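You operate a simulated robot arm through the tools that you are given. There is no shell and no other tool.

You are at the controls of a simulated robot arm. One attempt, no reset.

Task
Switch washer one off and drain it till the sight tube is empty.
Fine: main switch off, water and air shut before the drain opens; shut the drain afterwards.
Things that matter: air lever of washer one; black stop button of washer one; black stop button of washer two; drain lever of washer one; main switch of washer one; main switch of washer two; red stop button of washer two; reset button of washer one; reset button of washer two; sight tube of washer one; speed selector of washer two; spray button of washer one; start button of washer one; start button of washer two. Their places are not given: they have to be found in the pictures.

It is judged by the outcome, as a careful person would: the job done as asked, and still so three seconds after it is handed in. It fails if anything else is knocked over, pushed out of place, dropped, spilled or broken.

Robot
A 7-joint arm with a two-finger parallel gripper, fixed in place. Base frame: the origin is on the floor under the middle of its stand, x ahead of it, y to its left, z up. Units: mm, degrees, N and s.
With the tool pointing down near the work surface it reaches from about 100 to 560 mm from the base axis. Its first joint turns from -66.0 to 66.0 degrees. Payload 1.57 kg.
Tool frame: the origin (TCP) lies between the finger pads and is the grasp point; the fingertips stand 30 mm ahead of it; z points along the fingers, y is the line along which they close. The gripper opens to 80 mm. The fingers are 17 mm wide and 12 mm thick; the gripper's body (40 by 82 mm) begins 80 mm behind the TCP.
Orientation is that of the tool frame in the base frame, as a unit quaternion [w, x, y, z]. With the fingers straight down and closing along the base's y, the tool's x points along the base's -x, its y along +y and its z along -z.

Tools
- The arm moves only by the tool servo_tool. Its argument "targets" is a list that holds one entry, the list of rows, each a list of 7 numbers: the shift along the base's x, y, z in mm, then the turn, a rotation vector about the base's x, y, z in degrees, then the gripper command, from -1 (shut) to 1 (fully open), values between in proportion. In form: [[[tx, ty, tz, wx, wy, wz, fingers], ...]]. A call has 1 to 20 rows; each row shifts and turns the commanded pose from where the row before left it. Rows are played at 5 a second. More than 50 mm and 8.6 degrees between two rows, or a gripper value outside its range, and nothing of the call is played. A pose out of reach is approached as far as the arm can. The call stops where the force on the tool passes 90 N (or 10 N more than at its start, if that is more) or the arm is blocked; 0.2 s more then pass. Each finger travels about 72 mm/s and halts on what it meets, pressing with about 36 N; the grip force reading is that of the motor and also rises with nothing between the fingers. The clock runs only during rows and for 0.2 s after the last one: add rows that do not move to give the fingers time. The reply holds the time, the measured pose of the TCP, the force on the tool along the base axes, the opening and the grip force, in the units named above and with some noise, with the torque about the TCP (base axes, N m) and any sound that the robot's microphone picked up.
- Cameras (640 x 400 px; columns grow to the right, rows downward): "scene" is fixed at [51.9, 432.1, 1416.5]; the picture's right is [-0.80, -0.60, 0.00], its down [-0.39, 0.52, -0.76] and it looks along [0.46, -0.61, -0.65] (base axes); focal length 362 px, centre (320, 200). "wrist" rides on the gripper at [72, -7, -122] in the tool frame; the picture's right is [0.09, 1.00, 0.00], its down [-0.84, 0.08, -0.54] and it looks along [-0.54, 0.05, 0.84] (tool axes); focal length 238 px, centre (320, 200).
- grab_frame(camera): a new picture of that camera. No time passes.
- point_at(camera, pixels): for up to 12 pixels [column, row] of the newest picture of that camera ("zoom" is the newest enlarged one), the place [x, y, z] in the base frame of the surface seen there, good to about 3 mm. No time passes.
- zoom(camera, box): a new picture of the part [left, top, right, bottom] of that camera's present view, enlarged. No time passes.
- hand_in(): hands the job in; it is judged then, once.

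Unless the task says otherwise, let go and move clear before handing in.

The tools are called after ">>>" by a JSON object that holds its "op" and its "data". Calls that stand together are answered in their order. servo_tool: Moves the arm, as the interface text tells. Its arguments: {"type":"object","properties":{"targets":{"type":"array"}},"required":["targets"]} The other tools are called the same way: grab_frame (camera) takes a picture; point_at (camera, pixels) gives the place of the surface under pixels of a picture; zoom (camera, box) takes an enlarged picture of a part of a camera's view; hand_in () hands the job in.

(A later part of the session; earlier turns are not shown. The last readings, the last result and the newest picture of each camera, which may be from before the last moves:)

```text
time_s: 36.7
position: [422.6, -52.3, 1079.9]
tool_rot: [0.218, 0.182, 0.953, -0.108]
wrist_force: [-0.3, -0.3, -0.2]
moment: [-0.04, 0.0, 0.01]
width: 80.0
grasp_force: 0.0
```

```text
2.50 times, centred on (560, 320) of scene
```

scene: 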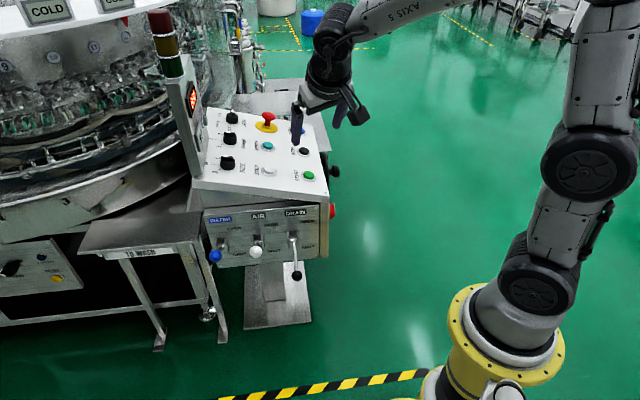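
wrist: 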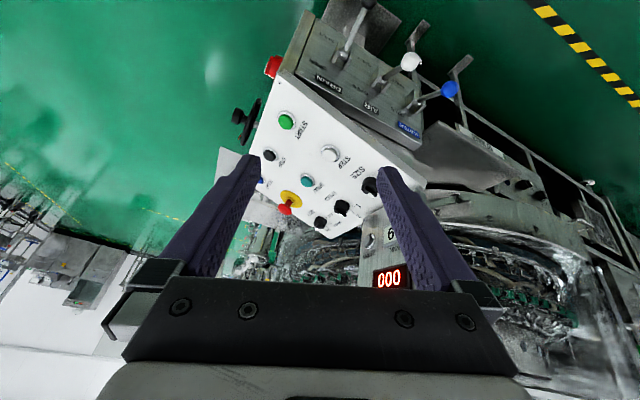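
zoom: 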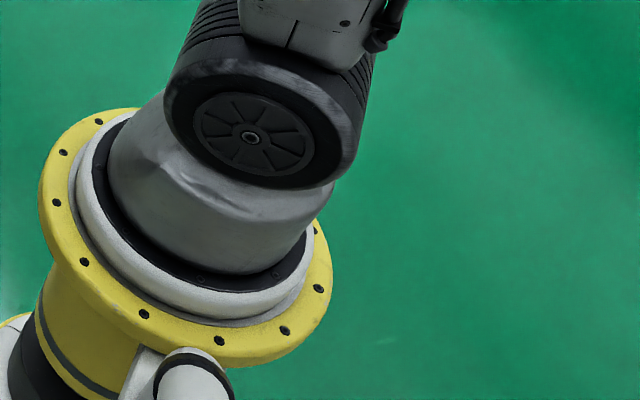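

No tube in any tile so far. A blue pump motor shows behind the STATUS panel to the right-rear of the console, so I'll look there from a lower camera position on the right.

>>> {"op": "servo_tool", "data": {"targets": [[[-7, -28, -27, 0.43, -0.92, 2, 1], [-7, -28, -27, 0.43, -0.92, 2, 1], [-7, -28, -27, 0.43, -0.92, 2, 1], [-7, -28, -27, 0.43, -0.92, 2, 1], [-7, -28, -27, 0.43, -0.92, 2, 1], [-7, -28, -27, 0.43, -0.92, 2, 1], [-7, -28, -27, 0.43, -0.92, 2, 1], [-7, -28, -27, 0.43, -0.92, 2, 1], [-7, -28, -27, 0.43, -0.92, 2, 1], [-7, -28, -27, 0.43, -0.92, 2, 1], [-7, -28, -27, 0.43, -0.92, 2, 1], [-7, -28, -27, 0.43, -0.92, 2, 1]]]}}

>>> {"op": "grab_frame", "data": {"camera": "wrist"}}

>>> {"op": "zoom", "data": {"camera": "wrist", "box": [150, 60, 350, 200]}}

>>> {"op": "zoom", "data": {"camera": "wrist", "box": [0, 40, 200, 240]}}

```text
time_s: 39.3
position: [337.5, -388.7, 753.4]
tool_rot: [0.319, -0.002, 0.948, -0.001]
wrist_force: [0.8, 0.2, 0.1]
moment: [0.0, -0.03, -0.01]
width: 79.7
grasp_force: 0.0
out of reach, approached as far as the arm can: row 4, 5
```

```text
taken
```

wrist: 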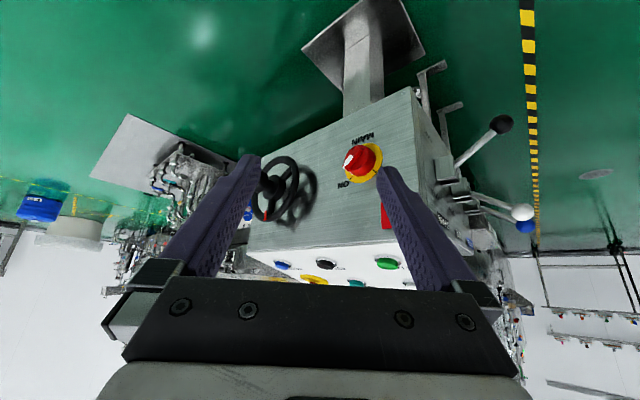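

```text
2.86 times, centred on (250, 130) of wrist
```

zoom: 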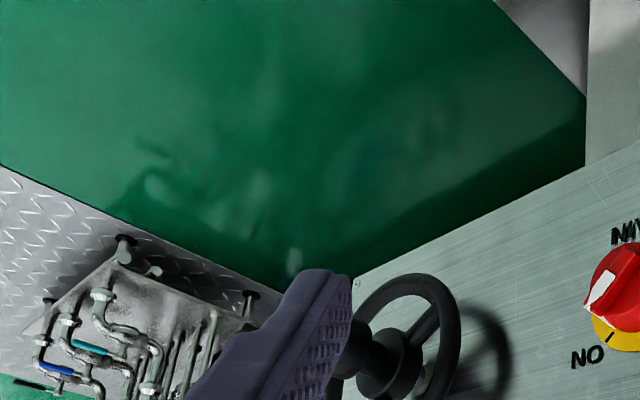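

```text
2.00 times, centred on (100, 140) of wrist
```

zoom: 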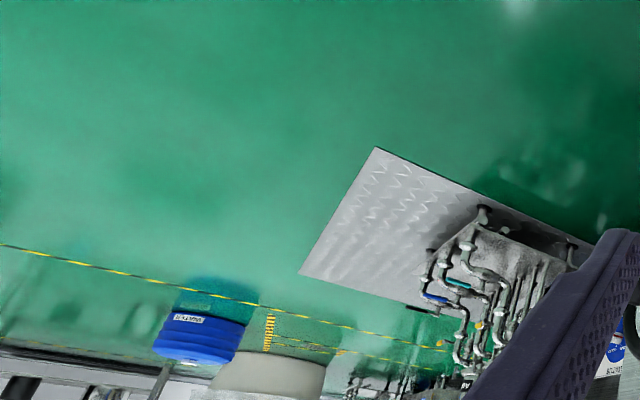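

Nothing new on this side. The washer's lower frame on the left, under the carousel, has so far been seen only in the dark from far away, so I'll move the camera low and look along that frame.

>>> {"op": "servo_tool", "data": {"targets": [[[0, 45, 8, 0, 0, 0, 1], [0, 45, 8, 0, 0, 0, 1], [0, 45, 8, 0, 0, 0, 1], [0, 45, 8, 0, 0, 1, 1], [0, 45, 8, 0, 0, 2, 1], [0, 45, 0, 0, 0, 2, 1], [0, 45, 0, 0, 0, 3, 1], [0, 45, 0, 0, 0, 3, 1], [0, 45, 0, 0, 0, 3, 1], [0, 45, -10, 0, 0, 3, 1], [0, 45, -10, 0, 0, 3, 1], [0, 45, -20, 0, 0, 3, 1], [0, 20, -40, 0, 0, 3, 1], [0, 0, -45, 0, 0, 3, 1], [0, 0, -45, 0, 0, 3, 1], [0, 0, -45, 0, 0, 0, 1]]]}}

>>> {"op": "grab_frame", "data": {"camera": "wrist"}}

>>> {"op": "zoom", "data": {"camera": "wrist", "box": [160, 0, 400, 160]}}

>>> {"op": "zoom", "data": {"camera": "wrist", "box": [0, 0, 240, 160]}}

```text
time_s: 42.7
position: [398.2, 124.9, 605.9]
tool_rot: [0.302, -0.262, 0.912, 0.094]
wrist_force: [-0.2, -0.2, -0.1]
moment: [-0.02, -0.01, 0.02]
width: 79.9
grasp_force: 0.1
out of reach, approached as far as the arm can: row 11, 12, 13, 14, 15, 16
```

```text
taken
```

wrist: 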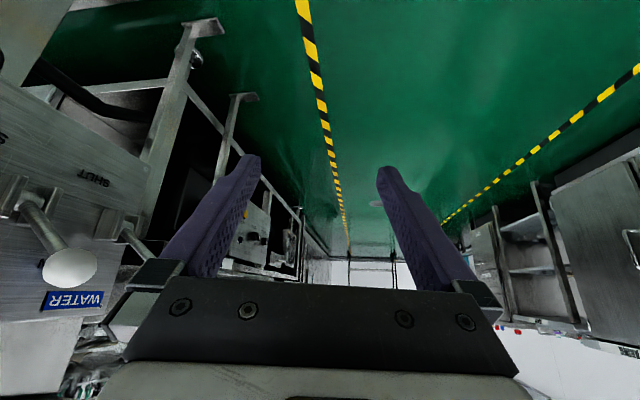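

```text
2.50 times, centred on (280, 80) of wrist
```

zoom: 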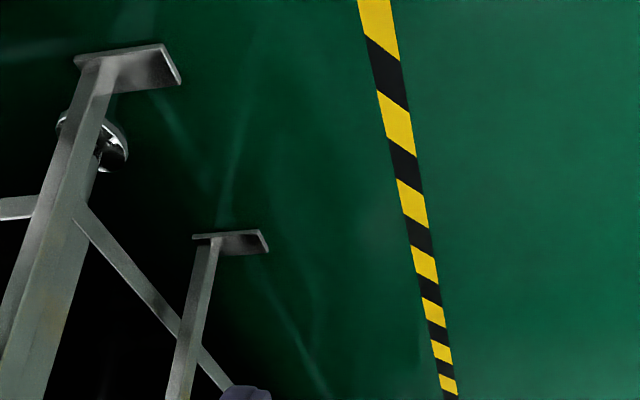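

```text
2.50 times, centred on (120, 80) of wrist
```

zoom: 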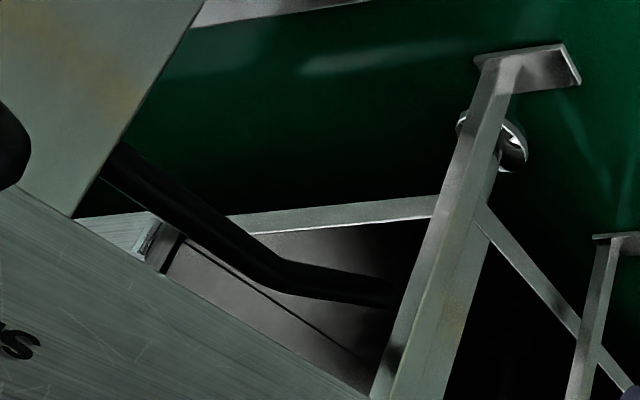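

A thick black hose runs from under the console toward the dark space beneath the table. I'll zoom on the dark area around (60-300, 60-290) and the lower-left corner.

>>> {"op": "zoom", "data": {"camera": "wrist", "box": [40, 60, 200, 200]}}

>>> {"op": "zoom", "data": {"camera": "wrist", "box": [200, 170, 330, 290]}}

>>> {"op": "zoom", "data": {"camera": "wrist", "box": [30, 280, 150, 400]}}

>>> {"op": "zoom", "data": {"camera": "wrist", "box": [0, 0, 4, 400]}}

```text
2.86 times, centred on (120, 130) of wrist
```

zoom: 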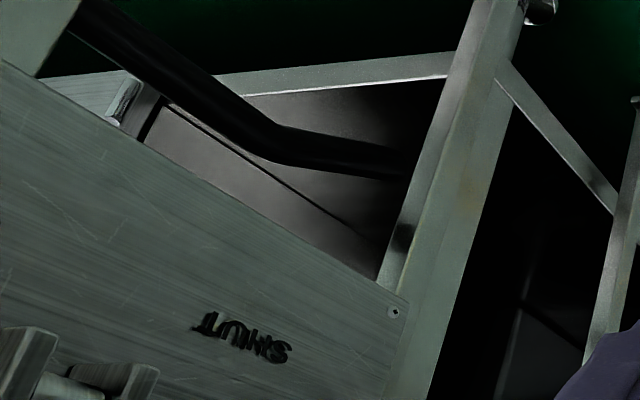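

```text
3.33 times, centred on (265, 230) of wrist
```

zoom: 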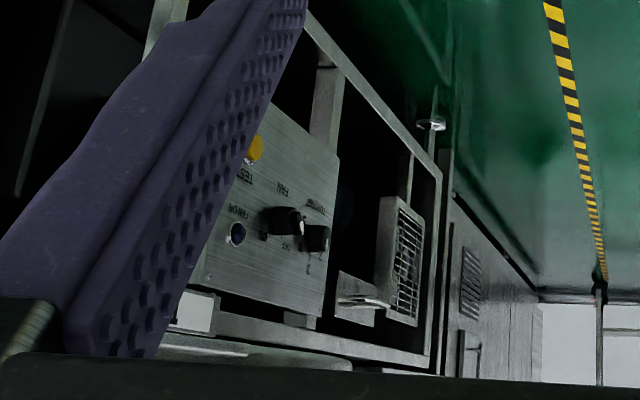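

```text
3.33 times, centred on (90, 340) of wrist
```

zoom: 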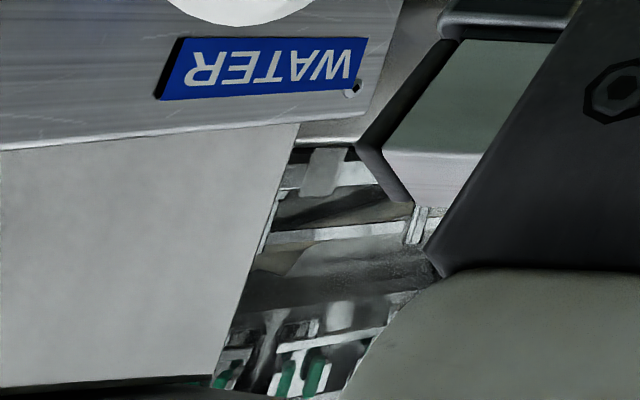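

```text
1.00 times, centred on (2, 200) of wrist (not enlarged: the box is as wide or as high as the picture)
```

zoom: 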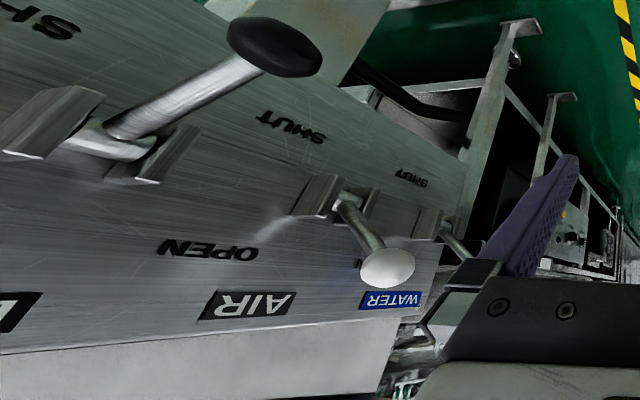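

In my first right-side view there was a pale vertical element with brackets next to the STATUS panel, at about (160, 173). That could be the sight tube, so I'll return to that viewpoint and zoom on it.

>>> {"op": "servo_tool", "data": {"targets": [[[-5, -10, 45, 0, 0, 0, 1], [-5, -20, 45, 0, 0, 0, 1], [-5, -30, 35, 0, 0, 0, 1], [-5, -40, 25, 0, 0, 0, 1], [-5, -40, 20, 0, 0, 0, 1], [0, -45, 10, 0, 0, 0, 1], [0, -45, 0, 0, 0, 0, 1], [0, -45, 0, 0, 0, 0, 1], [0, -45, 0, 0, 0, 0, 1], [0, -45, 0, 0, 0, -1, 1], [0, -45, 0, 0, 0, -1, 1], [0, -45, 0, 0, 0, -1, 1], [0, -40, 0, 0, 0, -1, 1], [0, -30, 0, 0, 0, -1, 1]]]}}

>>> {"op": "grab_frame", "data": {"camera": "wrist"}}

>>> {"op": "zoom", "data": {"camera": "wrist", "box": [80, 100, 220, 220]}}

```text
time_s: 45.7
position: [371.7, -399.0, 787.7]
tool_rot: [0.31, -0.221, 0.922, 0.073]
wrist_force: [0.3, -1.1, 0.2]
moment: [-0.02, 0.0, -0.02]
width: 80.1
grasp_force: 0.0
```

```text
taken
```

wrist: 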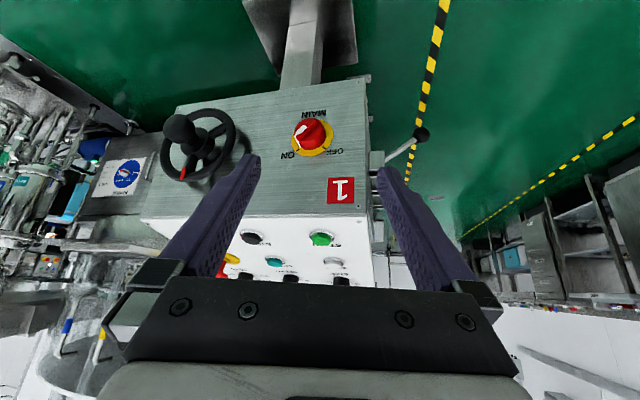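

```text
3.33 times, centred on (150, 160) of wrist
```

zoom: 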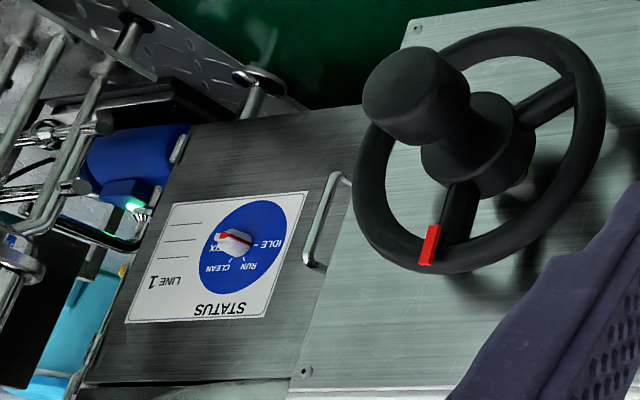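

That element is only a door handle on the STATUS cabinet. A bright cyan vertical shape stands just beyond the cabinet's edge at about (75, 195), so I'll zoom on that and measure it.

>>> {"op": "zoom", "data": {"camera": "wrist", "box": [40, 160, 120, 240]}}

>>> {"op": "point_at", "data": {"camera": "zoom", "pixels": [[320, 200], [300, 150], [340, 150], [280, 250], [260, 200], [380, 200], [420, 150], [200, 200]]}}

>>> {"op": "zoom", "data": {"camera": "wrist", "box": [20, 220, 140, 400]}}

```text
5.00 times, centred on (80, 200) of wrist
```

zoom: 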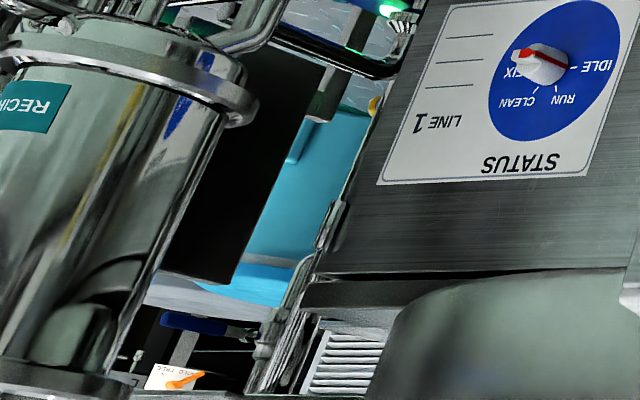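

```text
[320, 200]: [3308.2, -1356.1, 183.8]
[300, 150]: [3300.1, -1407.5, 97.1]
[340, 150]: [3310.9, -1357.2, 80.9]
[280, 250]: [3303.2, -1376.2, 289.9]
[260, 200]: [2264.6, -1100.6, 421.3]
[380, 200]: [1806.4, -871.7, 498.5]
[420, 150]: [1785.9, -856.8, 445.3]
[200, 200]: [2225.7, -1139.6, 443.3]
```

```text
2.22 times, centred on (80, 310) of wrist
```

zoom: 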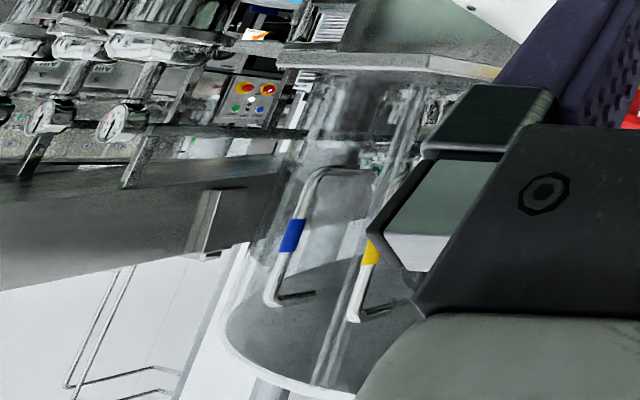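

The cyan shape is 3.3 m away, so it isn't ours. A glass tube could be faint, so I'll inspect every face of the console at high zoom from here.

>>> {"op": "zoom", "data": {"camera": "wrist", "box": [230, 70, 390, 170]}}

>>> {"op": "zoom", "data": {"camera": "wrist", "box": [230, 150, 400, 260]}}

>>> {"op": "zoom", "data": {"camera": "wrist", "box": [220, 0, 380, 100]}}

>>> {"op": "zoom", "data": {"camera": "wrist", "box": [360, 110, 440, 180]}}

```text
4.00 times, centred on (310, 120) of wrist
```

zoom: 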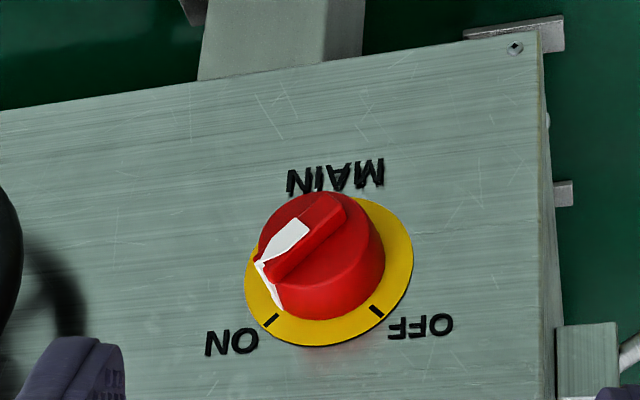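

```text
3.64 times, centred on (315, 205) of wrist
```

zoom: 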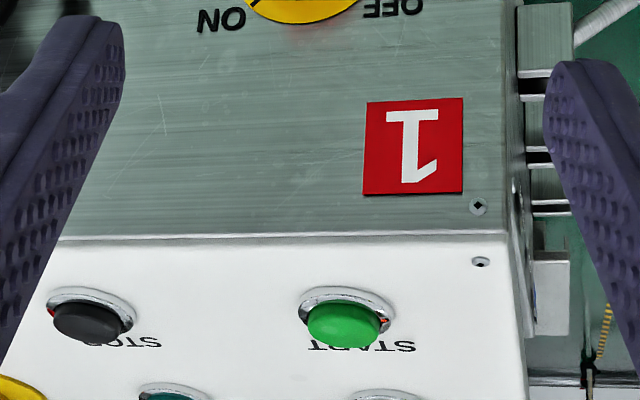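

```text
4.00 times, centred on (300, 50) of wrist
```

zoom: 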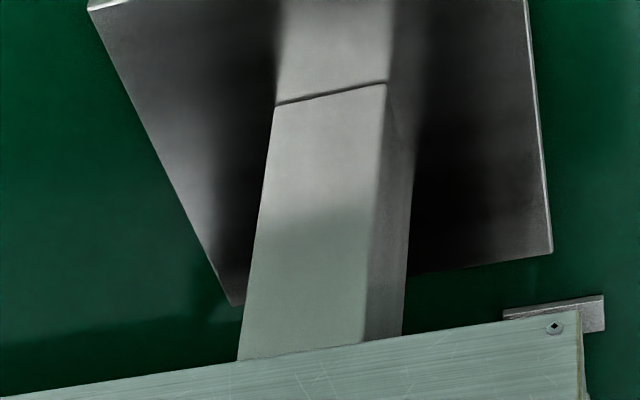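

```text
5.71 times, centred on (400, 145) of wrist
```

zoom: 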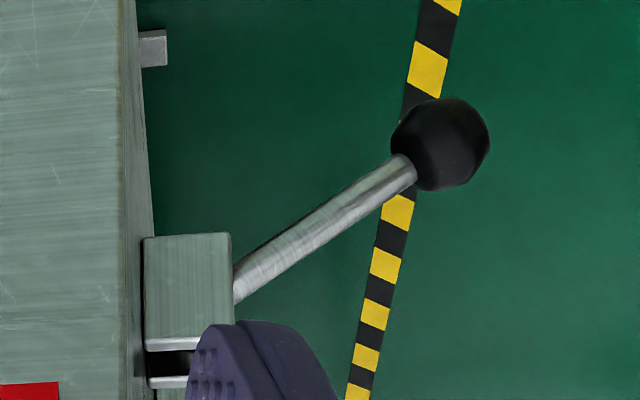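

The upper part of the world has always been hidden by the gripper in the wrist pictures. I'll tilt the camera up by 30° to see the post, the tower lamp and what is behind them from the right.

>>> {"op": "servo_tool", "data": {"targets": [[[-5, 5, 10, 3.4, -6.7, 0, 1], [-5, 5, 10, 3.4, -6.7, 0, 1], [-5, 5, 10, 3.4, -6.7, 0, 1], [-5, 5, 10, 3.4, -6.7, 0, 1]]]}}

>>> {"op": "grab_frame", "data": {"camera": "wrist"}}

>>> {"op": "zoom", "data": {"camera": "wrist", "box": [230, 60, 430, 280]}}

```text
time_s: 46.7
position: [402.4, -354.0, 827.7]
tool_rot: [0.538, -0.195, 0.81, 0.127]
wrist_force: [0.3, 0.1, -0.3]
moment: [0.03, -0.03, 0.0]
width: 80.2
grasp_force: 0.1
out of reach, approached as far as the arm can: row 2, 3, 4
```

```text
taken
```

wrist: 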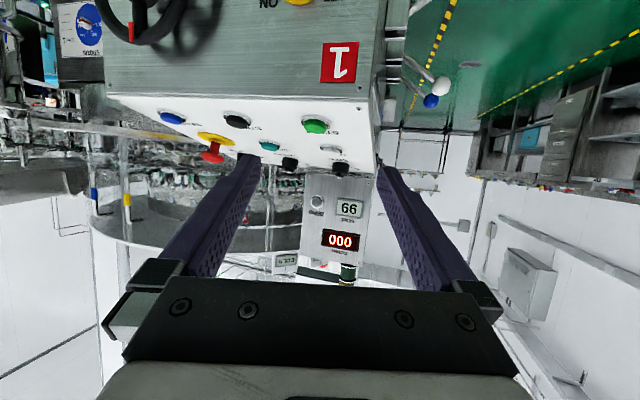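

```text
1.82 times, centred on (330, 170) of wrist
```

zoom: 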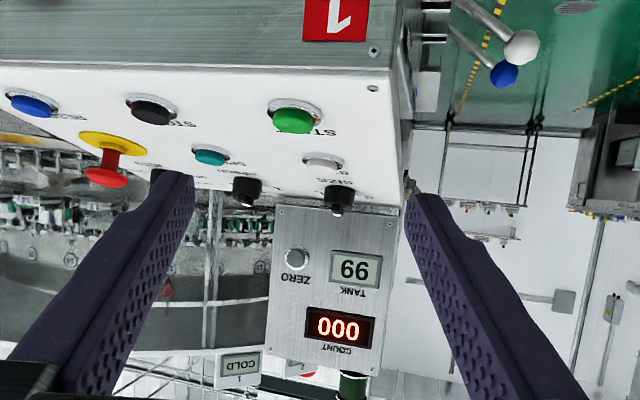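

The post carries only TANK, ZERO and COUNT, and the glass strips are guard posts running the full height. I'll now look from the far left position, along the washer's left part.

>>> {"op": "servo_tool", "data": {"targets": [[[-8, 30, 15, -1.7, 3.3, 0, 1], [-8, 30, 15, -1.7, 3.3, 0, 1], [-8, 30, 15, -1.7, 3.3, 0, 1], [-8, 30, 15, -1.7, 3.3, 0, 1], [0, 45, 0, 0, 0, 0, 1], [0, 45, 0, 0, 0, 0, 1], [0, 45, 0, 0, 0, 0, 1], [0, 45, 0, 0, 0, 0, 1], [0, 45, 0, 0, 0, 0, 1], [0, 45, 0, 0, 0, 0, 1], [0, 45, 0, 0, 0, 0, 1], [0, 45, 0, 0, 0, 0, 1], [0, 45, 0, 0, 0, 0, 1], [-5, 45, 0, 0, 0, 0, 1], [-5, 45, 0, 0, 0, 0, 1], [-5, 45, 0, 0, 0, 0, 1]]]}}

>>> {"op": "grab_frame", "data": {"camera": "wrist"}}

>>> {"op": "zoom", "data": {"camera": "wrist", "box": [0, 60, 280, 280]}}

>>> {"op": "zoom", "data": {"camera": "wrist", "box": [220, 100, 420, 280]}}

```text
time_s: 50.1
position: [373.8, 164.5, 884.2]
tool_rot: [0.427, -0.213, 0.873, 0.104]
wrist_force: [-0.1, 0.1, -0.5]
moment: [0.03, 0.0, 0.01]
width: 80.1
grasp_force: 0.0
out of reach, approached as far as the arm can: row 13, 14, 15, 16
```

```text
taken
```

wrist: 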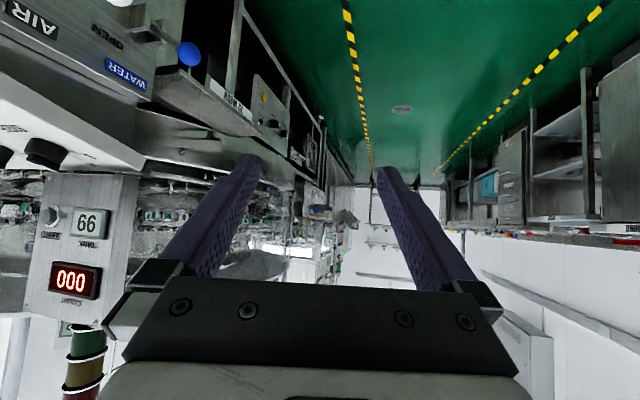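

```text
1.82 times, centred on (140, 170) of wrist
```

zoom: 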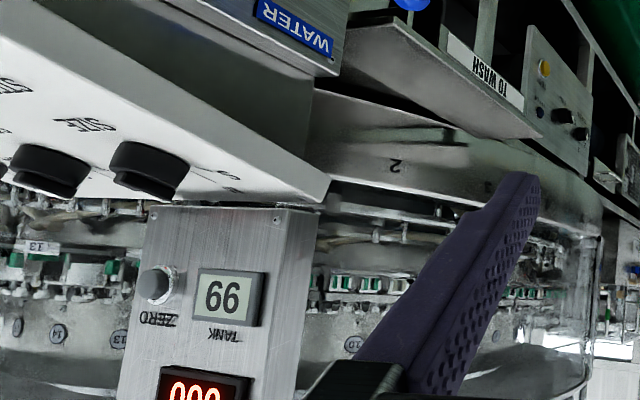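

```text
2.22 times, centred on (320, 190) of wrist
```

zoom: 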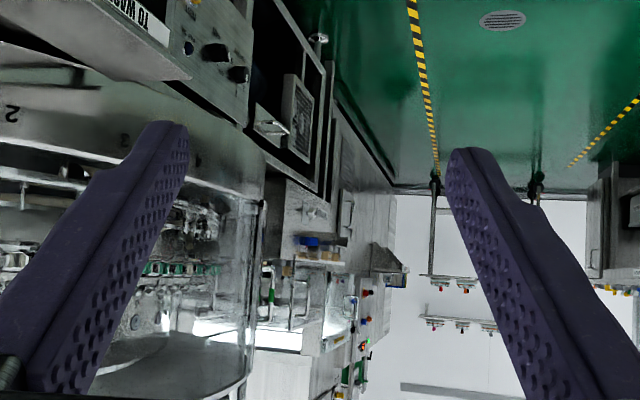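

Beyond the washer's end another machine shows coloured lights around zoom (365, 300-400). I'll zoom there and measure the distance.

>>> {"op": "zoom", "data": {"camera": "wrist", "box": [270, 190, 370, 290]}}

>>> {"op": "point_at", "data": {"camera": "zoom", "pixels": [[320, 100], [300, 150], [380, 200], [380, 300], [250, 200], [200, 300], [420, 150], [150, 150]]}}

>>> {"op": "zoom", "data": {"camera": "wrist", "box": [240, 60, 340, 160]}}

```text
4.00 times, centred on (320, 240) of wrist
```

zoom: 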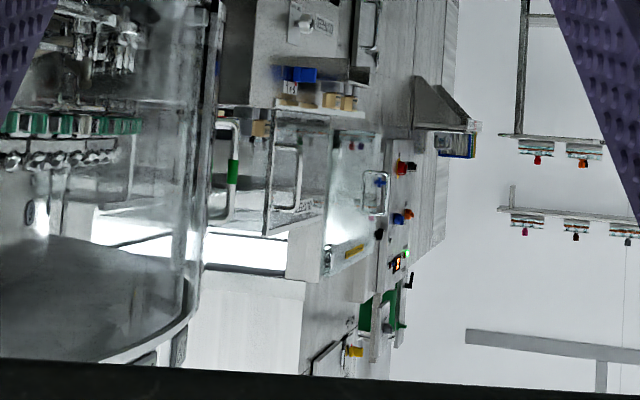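

```text
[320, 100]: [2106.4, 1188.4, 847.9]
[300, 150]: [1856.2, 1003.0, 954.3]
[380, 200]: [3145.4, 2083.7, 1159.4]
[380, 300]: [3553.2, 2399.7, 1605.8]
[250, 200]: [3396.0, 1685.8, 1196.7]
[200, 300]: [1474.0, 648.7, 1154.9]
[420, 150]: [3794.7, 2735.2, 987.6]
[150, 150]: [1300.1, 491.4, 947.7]
```

```text
4.00 times, centred on (290, 110) of wrist
```

zoom: 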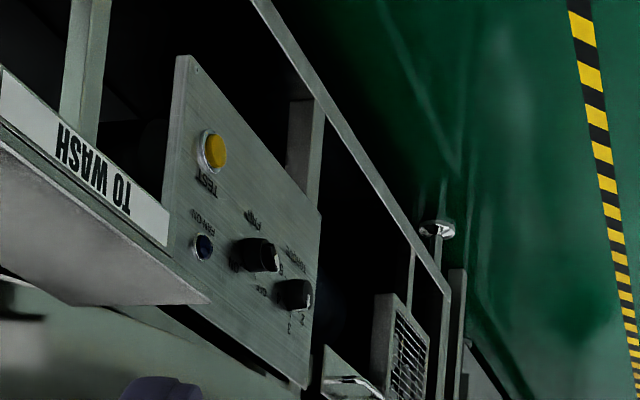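

That machine is 2-4 m away. One thing I did see near the hose was a chrome piece under the console's left bottom edge. I'll go low in front of the console and look horizontally underneath it.

>>> {"op": "servo_tool", "data": {"targets": [[[0, 0, -20, 0, 0, -8, 1], [0, 0, -30, 0, 0, -8, 1], [0, 0, -40, 0, 0, -8, 1], [0, 0, -45, 0, 0, -8, 1], [0, 0, -45, 0, 0, -8, 1], [0, 0, -45, 0, 0, -8, 1], [0, 0, -45, 0, 0, -8, 1], [0, 0, -45, 0, 0, -8, 1], [0, 0, -45, 0, 0, 0, 1], [0, 0, -45, 0, 0, 0, 1]]]}}

>>> {"op": "grab_frame", "data": {"camera": "wrist"}}

>>> {"op": "zoom", "data": {"camera": "wrist", "box": [220, 60, 420, 260]}}

>>> {"op": "zoom", "data": {"camera": "wrist", "box": [380, 20, 600, 200]}}

```text
time_s: 52.3
position: [353.8, -235.2, 548.9]
tool_rot: [0.426, 0.244, 0.869, -0.063]
wrist_force: [0.8, -0.6, 0.9]
moment: [0.0, -0.02, 0.04]
width: 79.8
grasp_force: 0.0
out of reach, approached as far as the arm can: row 1, 2, 3, 4, 5, 6, 7, 8, 9
```

```text
taken
```

wrist: 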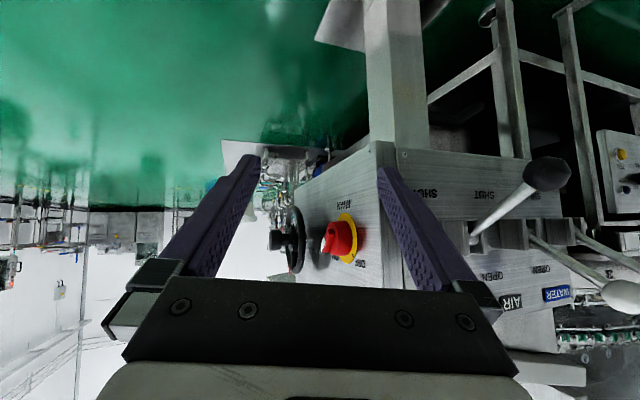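

```text
2.00 times, centred on (320, 160) of wrist
```

zoom: 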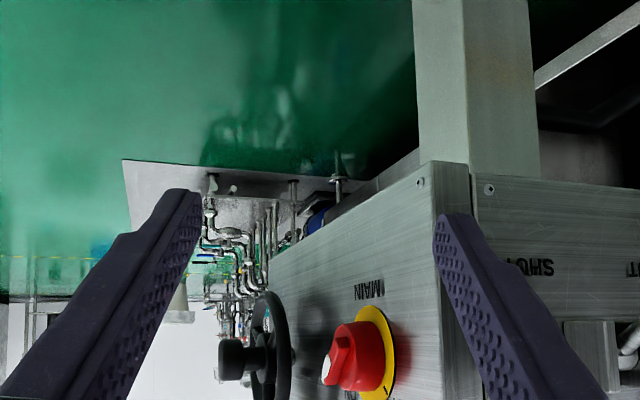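

```text
2.22 times, centred on (490, 110) of wrist
```

zoom: 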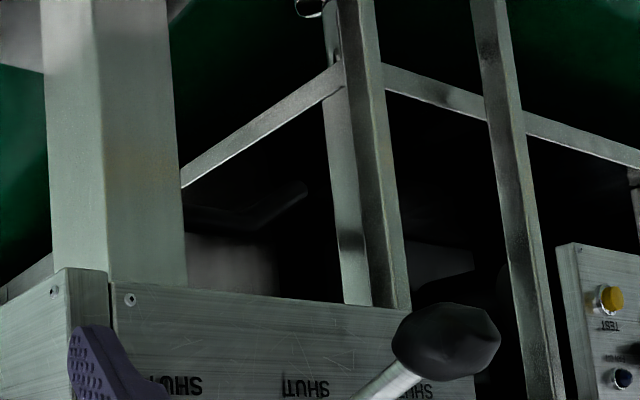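

The arm drifted toward the right because the commanded poses were out of reach, so from now on I'll keep moves inside the reach. I couldn't find the sight tube from here either. I'll carry on with the switch, which shows close up at (345, 238), by zooming and measuring it.

>>> {"op": "zoom", "data": {"camera": "wrist", "box": [300, 190, 400, 280]}}

>>> {"op": "grab_frame", "data": {"camera": "scene"}}

```text
4.44 times, centred on (350, 235) of wrist
```

zoom: 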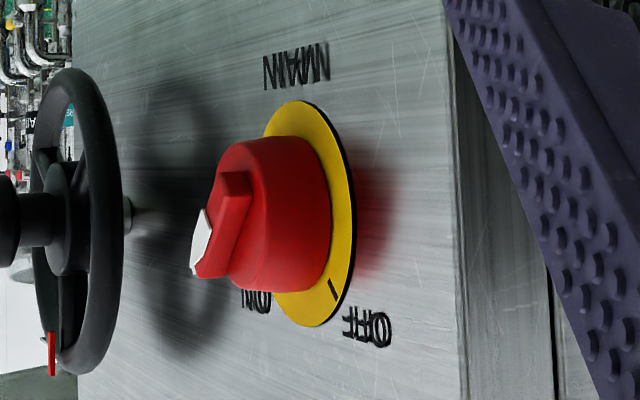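

```text
taken
```

scene: 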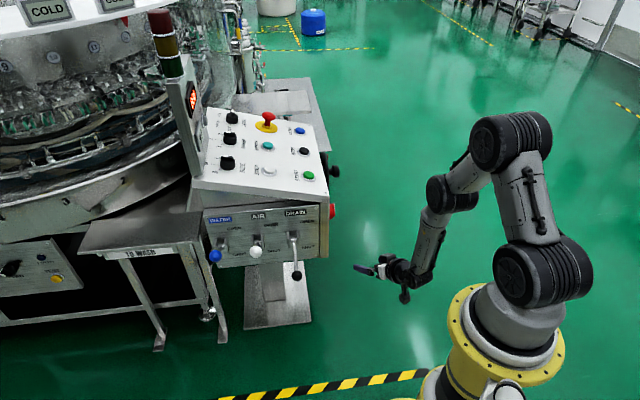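

>>> {"op": "point_at", "data": {"camera": "zoom", "pixels": [[235, 210], [210, 250], [255, 165], [300, 215], [270, 220], [345, 200], [310, 115], [305, 315], [295, 65], [368, 325], [400, 200], [250, 290]]}}

```text
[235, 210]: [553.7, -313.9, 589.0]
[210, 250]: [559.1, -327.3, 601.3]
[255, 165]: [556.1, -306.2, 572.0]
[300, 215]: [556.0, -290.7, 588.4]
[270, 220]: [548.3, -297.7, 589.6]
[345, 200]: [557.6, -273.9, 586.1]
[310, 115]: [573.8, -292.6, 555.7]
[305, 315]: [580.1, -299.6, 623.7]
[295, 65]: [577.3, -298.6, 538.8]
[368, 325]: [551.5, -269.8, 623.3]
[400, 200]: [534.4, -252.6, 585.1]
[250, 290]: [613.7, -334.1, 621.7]
```

The switch's plate centre is at about (581, -301, 589), its axis runs along (0.737, 0.676, 0), and the ridge is 25-35 mm out with its white tip toward ON. I'll back the tool to a standoff facing the switch, turning it to grip across the ridge.

>>> {"op": "servo_tool", "data": {"targets": [[[0, -17, 8, 4.31, -3.23, 4.91, 1], [0, -17, 8, 4.31, -3.23, 4.91, 1], [5, -17, 8, 4.31, -3.23, 4.91, 1], [10, -17, 8, 4.31, -3.23, 4.91, 1], [10, -17, 8, 4.31, -3.23, 4.91, 1]]]}}

>>> {"op": "grab_frame", "data": {"camera": "scene"}}

```text
time_s: 53.5
position: [376.0, -316.4, 586.2]
tool_rot: [0.493, 0.137, 0.83, 0.22]
wrist_force: [0.2, 0.2, 0.5]
moment: [-0.02, 0.02, -0.01]
width: 80.0
grasp_force: 0.1
```

```text
taken
```

scene: 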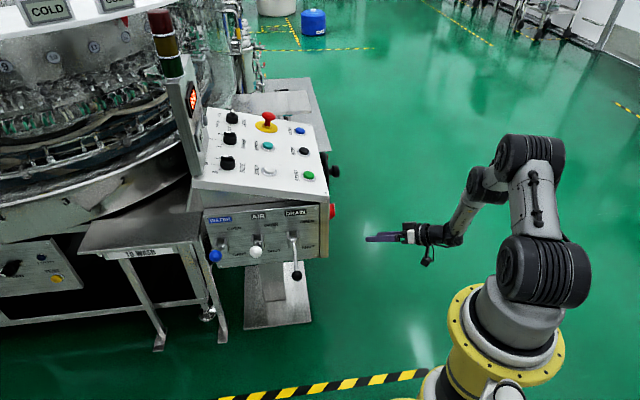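

The move is within reach, so I'll complete the turn and the standoff.

>>> {"op": "servo_tool", "data": {"targets": [[[16, -14, 1, 4.31, -3.23, 4.91, 1], [16, -14, 1, 4.31, -3.23, 4.91, 1], [16, -14, 1, 4.31, -3.23, 4.91, 1], [16, -14, 1, 4.31, -3.23, 4.91, 1], [16, -14, 0, 4.31, -3.23, 4.91, 1]]]}}

>>> {"op": "grab_frame", "data": {"camera": "scene"}}

>>> {"op": "grab_frame", "data": {"camera": "wrist"}}

```text
time_s: 54.7
position: [414.5, -334.2, 649.4]
tool_rot: [0.513, 0.014, 0.708, 0.486]
wrist_force: [-0.4, 0.1, 0.0]
moment: [0.01, 0.01, -0.02]
width: 80.1
grasp_force: 0.0
out of reach, approached as far as the arm can: row 4, 5
```

```text
taken
```

scene: 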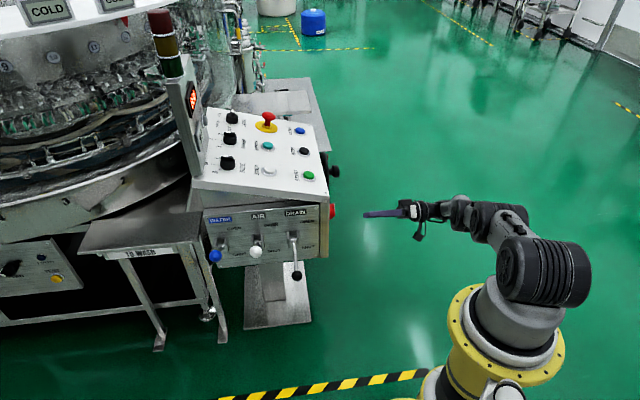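

```text
taken
```

wrist: 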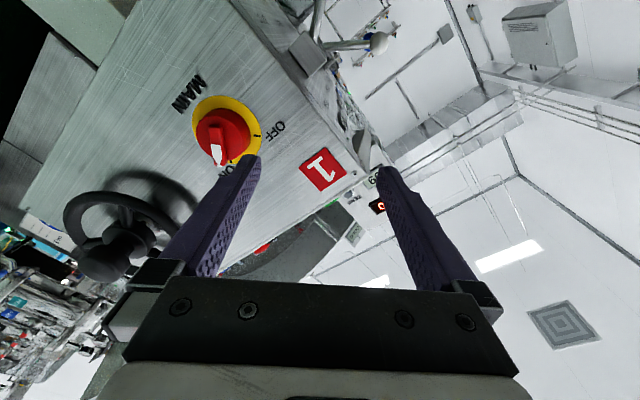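

The orientation is right but the position fell short, because the first joint is near its limit this far out. Closer to the switch the wrist sits at a better angle, so I'll move straight toward a nearer standoff at (504, -372, 589).

>>> {"op": "servo_tool", "data": {"targets": [[[17.9, -7.5, -12.1, 0, 0, 0, 1], [17.9, -7.5, -12.1, 0, 0, 0, 1], [17.9, -7.5, -12.1, 0, 0, 0, 1], [17.9, -7.5, -12.1, 0, 0, 0, 1], [17.9, -7.5, -12.1, 0, 0, 0, 1]]]}}

>>> {"op": "grab_frame", "data": {"camera": "scene"}}

>>> {"op": "grab_frame", "data": {"camera": "wrist"}}

```text
time_s: 55.9
position: [430.3, -330.4, 649.3]
tool_rot: [0.514, 0.016, 0.708, 0.485]
wrist_force: [0.5, 0.9, 0.0]
moment: [0.04, 0.02, 0.02]
width: 79.9
grasp_force: 0.0
out of reach, approached as far as the arm can: row 1, 2, 3, 4, 5
```

```text
taken
```

scene: 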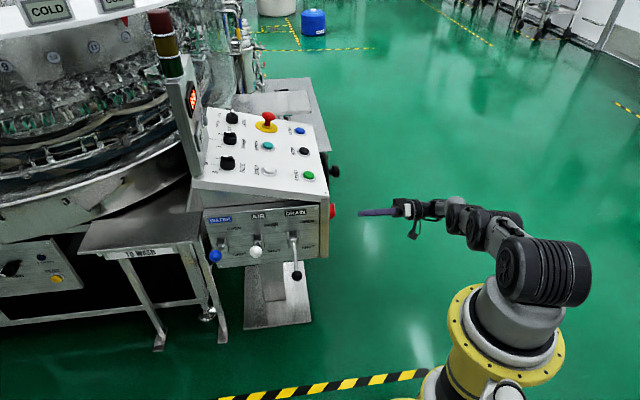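

```text
taken
```

wrist: 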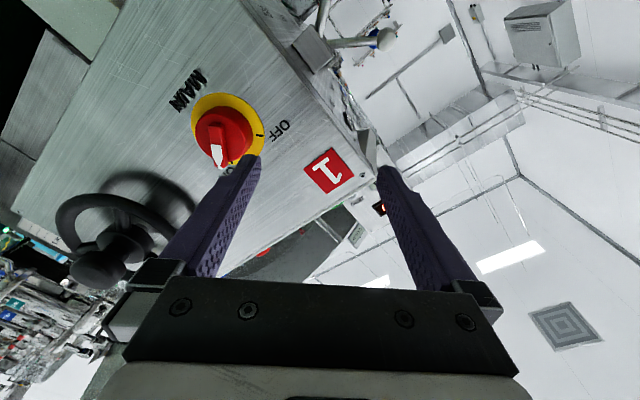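

The arm can't go closer in this folded configuration. I'll check where its joints are now, to find out what limits it.

>>> {"op": "point_at", "data": {"camera": "scene", "pixels": [[545, 275], [510, 315], [510, 232], [478, 222], [455, 215], [430, 208], [405, 208], [365, 213], [414, 230], [500, 360]]}}

>>> {"op": "zoom", "data": {"camera": "scene", "box": [340, 160, 620, 340]}}

```text
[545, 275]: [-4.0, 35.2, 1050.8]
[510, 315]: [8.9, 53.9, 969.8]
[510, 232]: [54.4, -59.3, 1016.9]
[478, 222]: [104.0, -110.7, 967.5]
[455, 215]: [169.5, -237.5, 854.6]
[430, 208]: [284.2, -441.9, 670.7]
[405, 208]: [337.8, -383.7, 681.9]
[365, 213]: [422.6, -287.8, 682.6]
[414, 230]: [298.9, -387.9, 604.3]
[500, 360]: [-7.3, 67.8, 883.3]
```

```text
2.22 times, centred on (480, 250) of scene
```

zoom: 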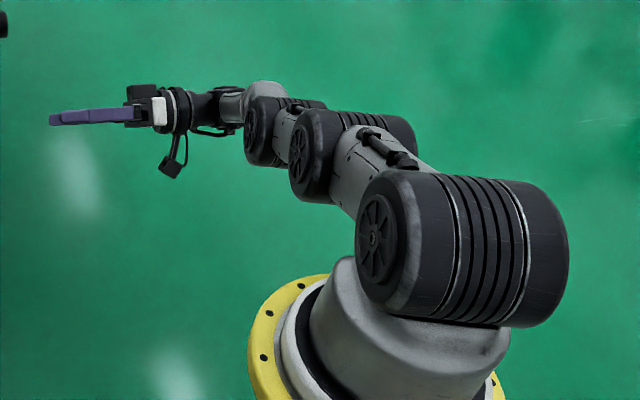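

The shoulder sits at about z 1000, so a horizontal tool can't reach the switch, but a tool tilted 45° downward can. I'll turn the tool to that tilt, close the fingers, and push the pointer from ON across to OFF.

>>> {"op": "servo_tool", "data": {"targets": [[[0, 0, 5, -7.39, 1.06, 1.06, 1], [0, 0, 5, -7.39, 1.06, 1.06, 1], [0, 0, 0, -7.39, 1.06, 1.06, 0.5], [0, 0, 0, -7.39, 1.06, 1.06, 0], [5, -5, 0, -7.39, 1.06, 1.06, -0.5], [10, -10, 0, -7.39, 1.06, 1.06, -1], [15, -10, 0, -7.39, 1.06, 1.06, -1], [15, -10, 0, -7.39, 1.06, 1.06, -1]]]}}

>>> {"op": "grab_frame", "data": {"camera": "wrist"}}

>>> {"op": "grab_frame", "data": {"camera": "scene"}}

```text
time_s: 57.7
position: [477.0, -367.6, 657.6]
tool_rot: [0.366, -0.257, 0.888, 0.105]
wrist_force: [0.6, -0.5, -0.7]
moment: [-0.01, 0.01, -0.01]
width: 0.1
grasp_force: 21.5
```

```text
taken
```

wrist: 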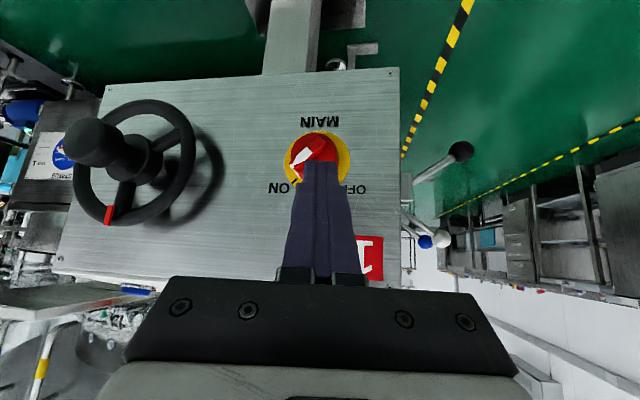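

```text
taken
```

scene: 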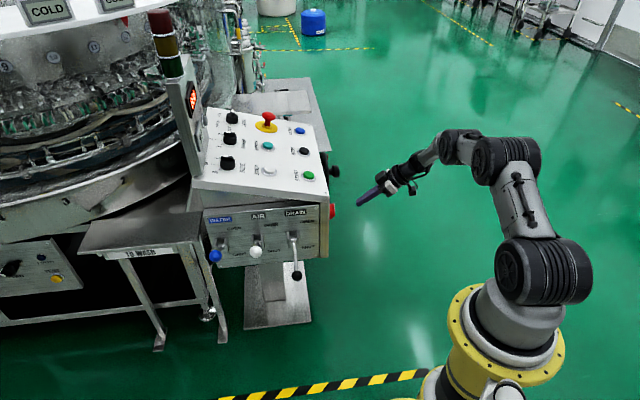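

The pose is good: fingers closed, switch straight ahead at (315, 158), pointer toward ON. I'll zoom and measure the ridge precisely before pushing.

>>> {"op": "zoom", "data": {"camera": "wrist", "box": [265, 105, 375, 205]}}

>>> {"op": "point_at", "data": {"camera": "zoom", "pixels": [[212, 215], [250, 190], [290, 160], [310, 140], [230, 220], [270, 200], [320, 190], [205, 160], [385, 120], [300, 100], [190, 250], [240, 170]]}}

```text
4.00 times, centred on (320, 155) of wrist
```

zoom: 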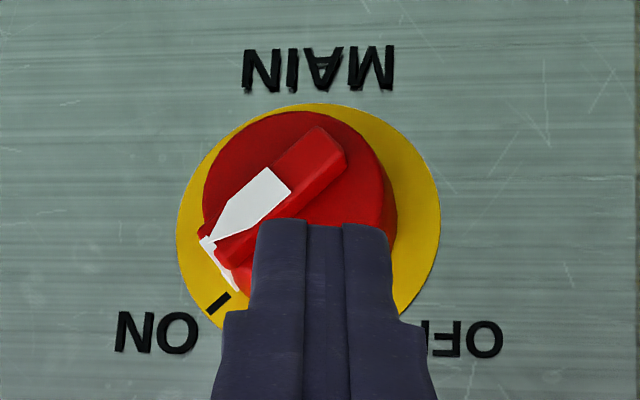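

```text
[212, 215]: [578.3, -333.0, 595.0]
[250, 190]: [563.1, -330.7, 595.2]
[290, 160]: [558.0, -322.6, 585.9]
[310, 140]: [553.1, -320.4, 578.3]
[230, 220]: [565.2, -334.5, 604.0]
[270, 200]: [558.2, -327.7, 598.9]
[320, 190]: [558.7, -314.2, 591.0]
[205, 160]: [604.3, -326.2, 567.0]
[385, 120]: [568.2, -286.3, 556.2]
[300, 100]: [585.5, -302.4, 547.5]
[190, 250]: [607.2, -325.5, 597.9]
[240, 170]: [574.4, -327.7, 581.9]
```

The ridge top lies at d≈-190.5, the knob face at -200.5, and the pointer tip's corner at about s 639, z 602. I'll measure the closed fingertips before planning the push.

>>> {"op": "point_at", "data": {"camera": "zoom", "pixels": [[262, 226], [300, 224], [345, 228], [383, 230], [258, 300], [390, 300], [222, 330], [425, 330], [230, 380], [415, 380], [320, 228], [260, 250]]}}

```text
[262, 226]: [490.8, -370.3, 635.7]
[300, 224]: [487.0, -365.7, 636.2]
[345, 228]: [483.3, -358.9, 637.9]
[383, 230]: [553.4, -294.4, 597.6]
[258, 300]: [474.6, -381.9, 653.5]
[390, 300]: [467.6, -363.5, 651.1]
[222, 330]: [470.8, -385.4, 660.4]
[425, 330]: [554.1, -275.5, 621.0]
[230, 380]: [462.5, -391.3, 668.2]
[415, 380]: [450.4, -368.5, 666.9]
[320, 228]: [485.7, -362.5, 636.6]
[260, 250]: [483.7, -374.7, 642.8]
```

The closed fingertips are about 20 mm wide across and clear. I'll move to the right of the pointer tip, first at a standoff and then close in to the knob's depth.

>>> {"op": "servo_tool", "data": {"targets": [[[19.6, -8.1, -10.9, 0, 0, 0, -1], [19.6, -8.1, -10.9, 0, 0, 0, -1], [19.7, -8.1, -10.8, 0, 0, 0, -1], [0, 0, 0, 0, 0, 0, -1]]]}}

>>> {"op": "zoom", "data": {"camera": "wrist", "box": [240, 90, 420, 210]}}

```text
time_s: 58.7
position: [530.5, -389.3, 626.9]
tool_rot: [0.367, -0.255, 0.888, 0.106]
wrist_force: [0.2, 0.5, 0.3]
moment: [0.02, 0.02, 0.01]
width: 0.0
grasp_force: 21.2
out of reach, approached as far as the arm can: row 3
```

```text
3.33 times, centred on (330, 150) of wrist
```

zoom: 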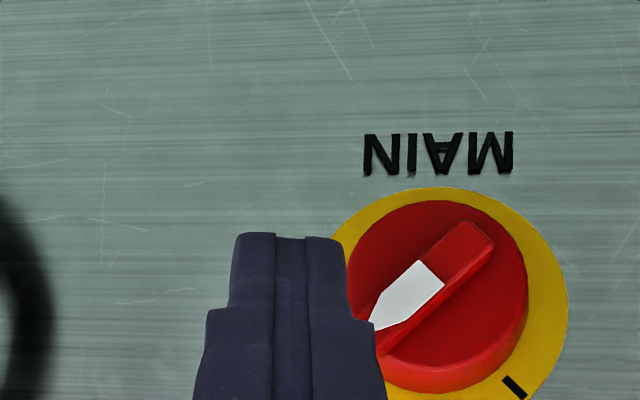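

The finger is just right of the pointer, but this tilt sits right at the reach limit. Turning the tool 10° more to the right brings the wrist closer in, so I'll do that while edging in.

>>> {"op": "servo_tool", "data": {"targets": [[[6, 4, -2, 0, 0, -5, -1], [11.5, 9.9, -3, 0, 0, -5, -1], [0, 0, 0, 0, 0, 0, -1]]]}}

>>> {"op": "zoom", "data": {"camera": "wrist", "box": [240, 90, 420, 210]}}

```text
time_s: 59.5
position: [549.0, -375.4, 621.3]
tool_rot: [0.374, -0.177, 0.907, 0.073]
wrist_force: [0.4, 0.1, 0.3]
moment: [0.02, 0.04, 0.01]
width: 0.1
grasp_force: 21.3
```

```text
3.33 times, centred on (330, 150) of wrist
```

zoom: 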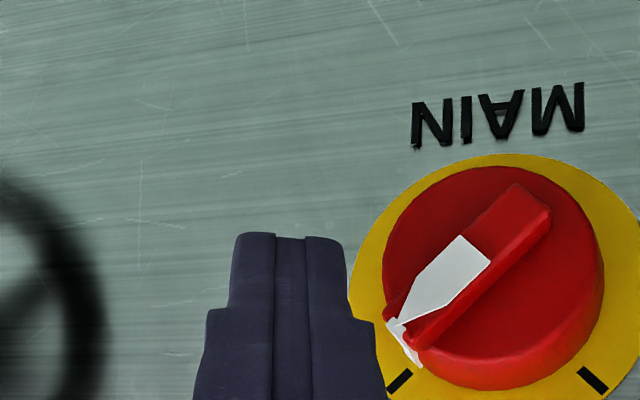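

No reach trouble now, and the finger is to the pointer tip's right (image left) with a clear gap. I'll move straight in to the ridge's depth.

>>> {"op": "servo_tool", "data": {"targets": [[[7, 6.5, -2, 0, 0, 0, -1], [6.7, 7, -1.5, 0, 0, 0, -1], [0, 0, 0, 0, 0, 0, -1]]]}}

>>> {"op": "zoom", "data": {"camera": "wrist", "box": [240, 90, 420, 210]}}

>>> {"op": "zoom", "data": {"camera": "scene", "box": [300, 160, 400, 240]}}

```text
time_s: 60.3
position: [562.6, -362.8, 617.3]
tool_rot: [0.375, -0.178, 0.907, 0.074]
wrist_force: [-0.4, 1.2, -0.5]
moment: [-0.04, 0.03, -0.03]
width: 0.0
grasp_force: 20.9
```

```text
3.33 times, centred on (330, 150) of wrist
```

zoom: 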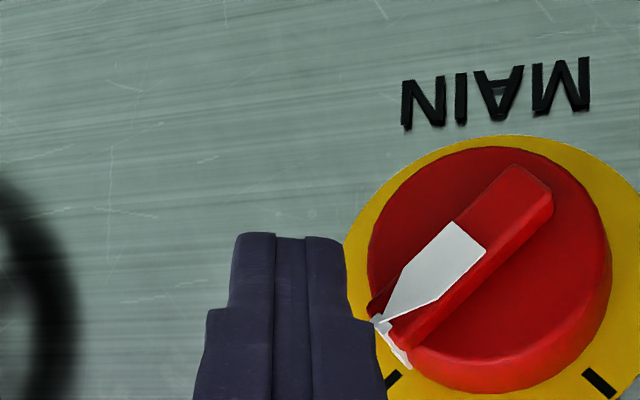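

```text
5.00 times, centred on (350, 200) of scene
```

zoom: 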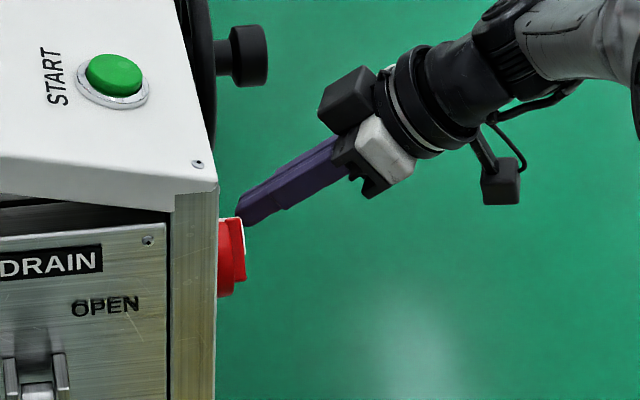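

The fingertip is beside the pointer tip and no force is felt. I'll push left along the panel (-0.676, 0.737) in small steps and watch the force.

>>> {"op": "servo_tool", "data": {"targets": [[[-2.5, 2.8, 0.5, 0, 0, 0, -1], [-2.5, 2.8, 0.5, 0, 0, 0, -1], [-2.5, 2.8, 0.5, 0, 0, 0, -1], [-2.5, 2.8, 0.5, 0, 0, 0, -1]]]}}

>>> {"op": "zoom", "data": {"camera": "wrist", "box": [240, 90, 420, 210]}}

```text
time_s: 61.3
position: [555.4, -353.2, 624.9]
tool_rot: [0.377, -0.177, 0.906, 0.07]
wrist_force: [4.5, -9.1, 9.7]
moment: [0.04, -0.21, -0.25]
width: 0.1
grasp_force: 21.1
```

```text
3.33 times, centred on (330, 150) of wrist
```

zoom: 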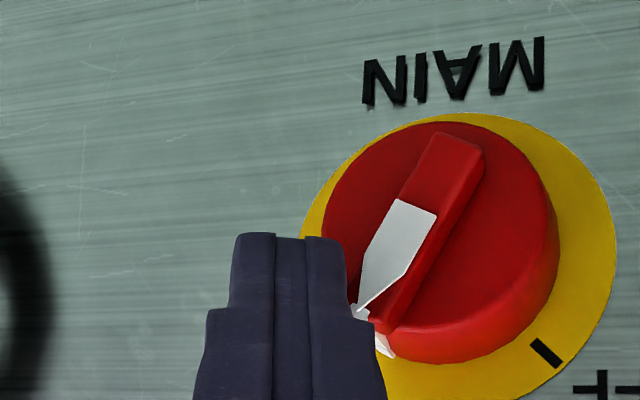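

The pointer is turning: the ridge is now steeper and the force is only about 14 N. I'll continue the push to the left with a slight rise.

>>> {"op": "servo_tool", "data": {"targets": [[[-2.7, 2.95, 1.5, 0, 0, 0, -1], [-2.7, 2.95, 1.5, 0, 0, 0, -1], [-2.7, 2.95, 1.5, 0, 0, 0, -1], [-2.7, 2.95, 1, 0, 0, 0, -1]]]}}

>>> {"op": "zoom", "data": {"camera": "wrist", "box": [240, 90, 420, 210]}}

```text
time_s: 62.3
position: [541.2, -339.4, 624.6]
tool_rot: [0.375, -0.178, 0.907, 0.074]
wrist_force: [1.4, -7.8, -0.9]
moment: [-0.21, -0.01, -0.12]
width: 0.0
grasp_force: 21.3
```

```text
3.33 times, centred on (330, 150) of wrist
```

zoom: 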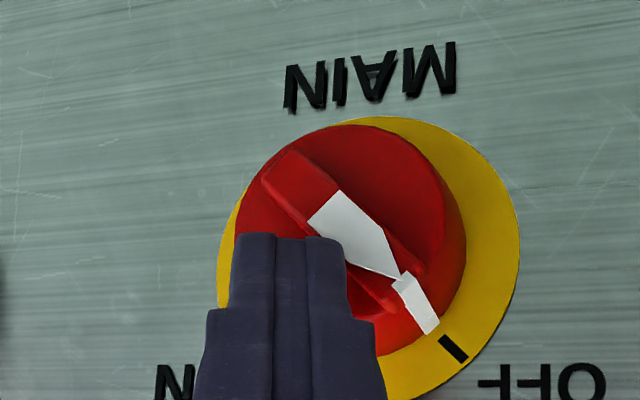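

The pointer now points almost exactly at the OFF mark (zoom (453, 348)). I'll check whether the displays went dark in the scene picture.

>>> {"op": "zoom", "data": {"camera": "scene", "box": [150, 0, 240, 160]}}

>>> {"op": "point_at", "data": {"camera": "wrist", "pixels": [[333, 146], [340, 158], [352, 177], [355, 182], [320, 142], [366, 194]]}}

```text
2.50 times, centred on (195, 80) of scene
```

zoom: 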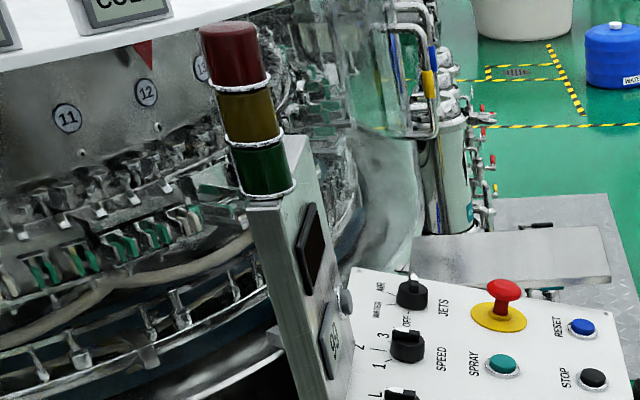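

```text
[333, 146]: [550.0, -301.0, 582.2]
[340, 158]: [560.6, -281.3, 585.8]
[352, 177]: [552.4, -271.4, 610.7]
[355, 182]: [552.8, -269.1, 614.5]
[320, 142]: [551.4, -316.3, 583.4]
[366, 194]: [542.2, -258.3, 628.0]
```

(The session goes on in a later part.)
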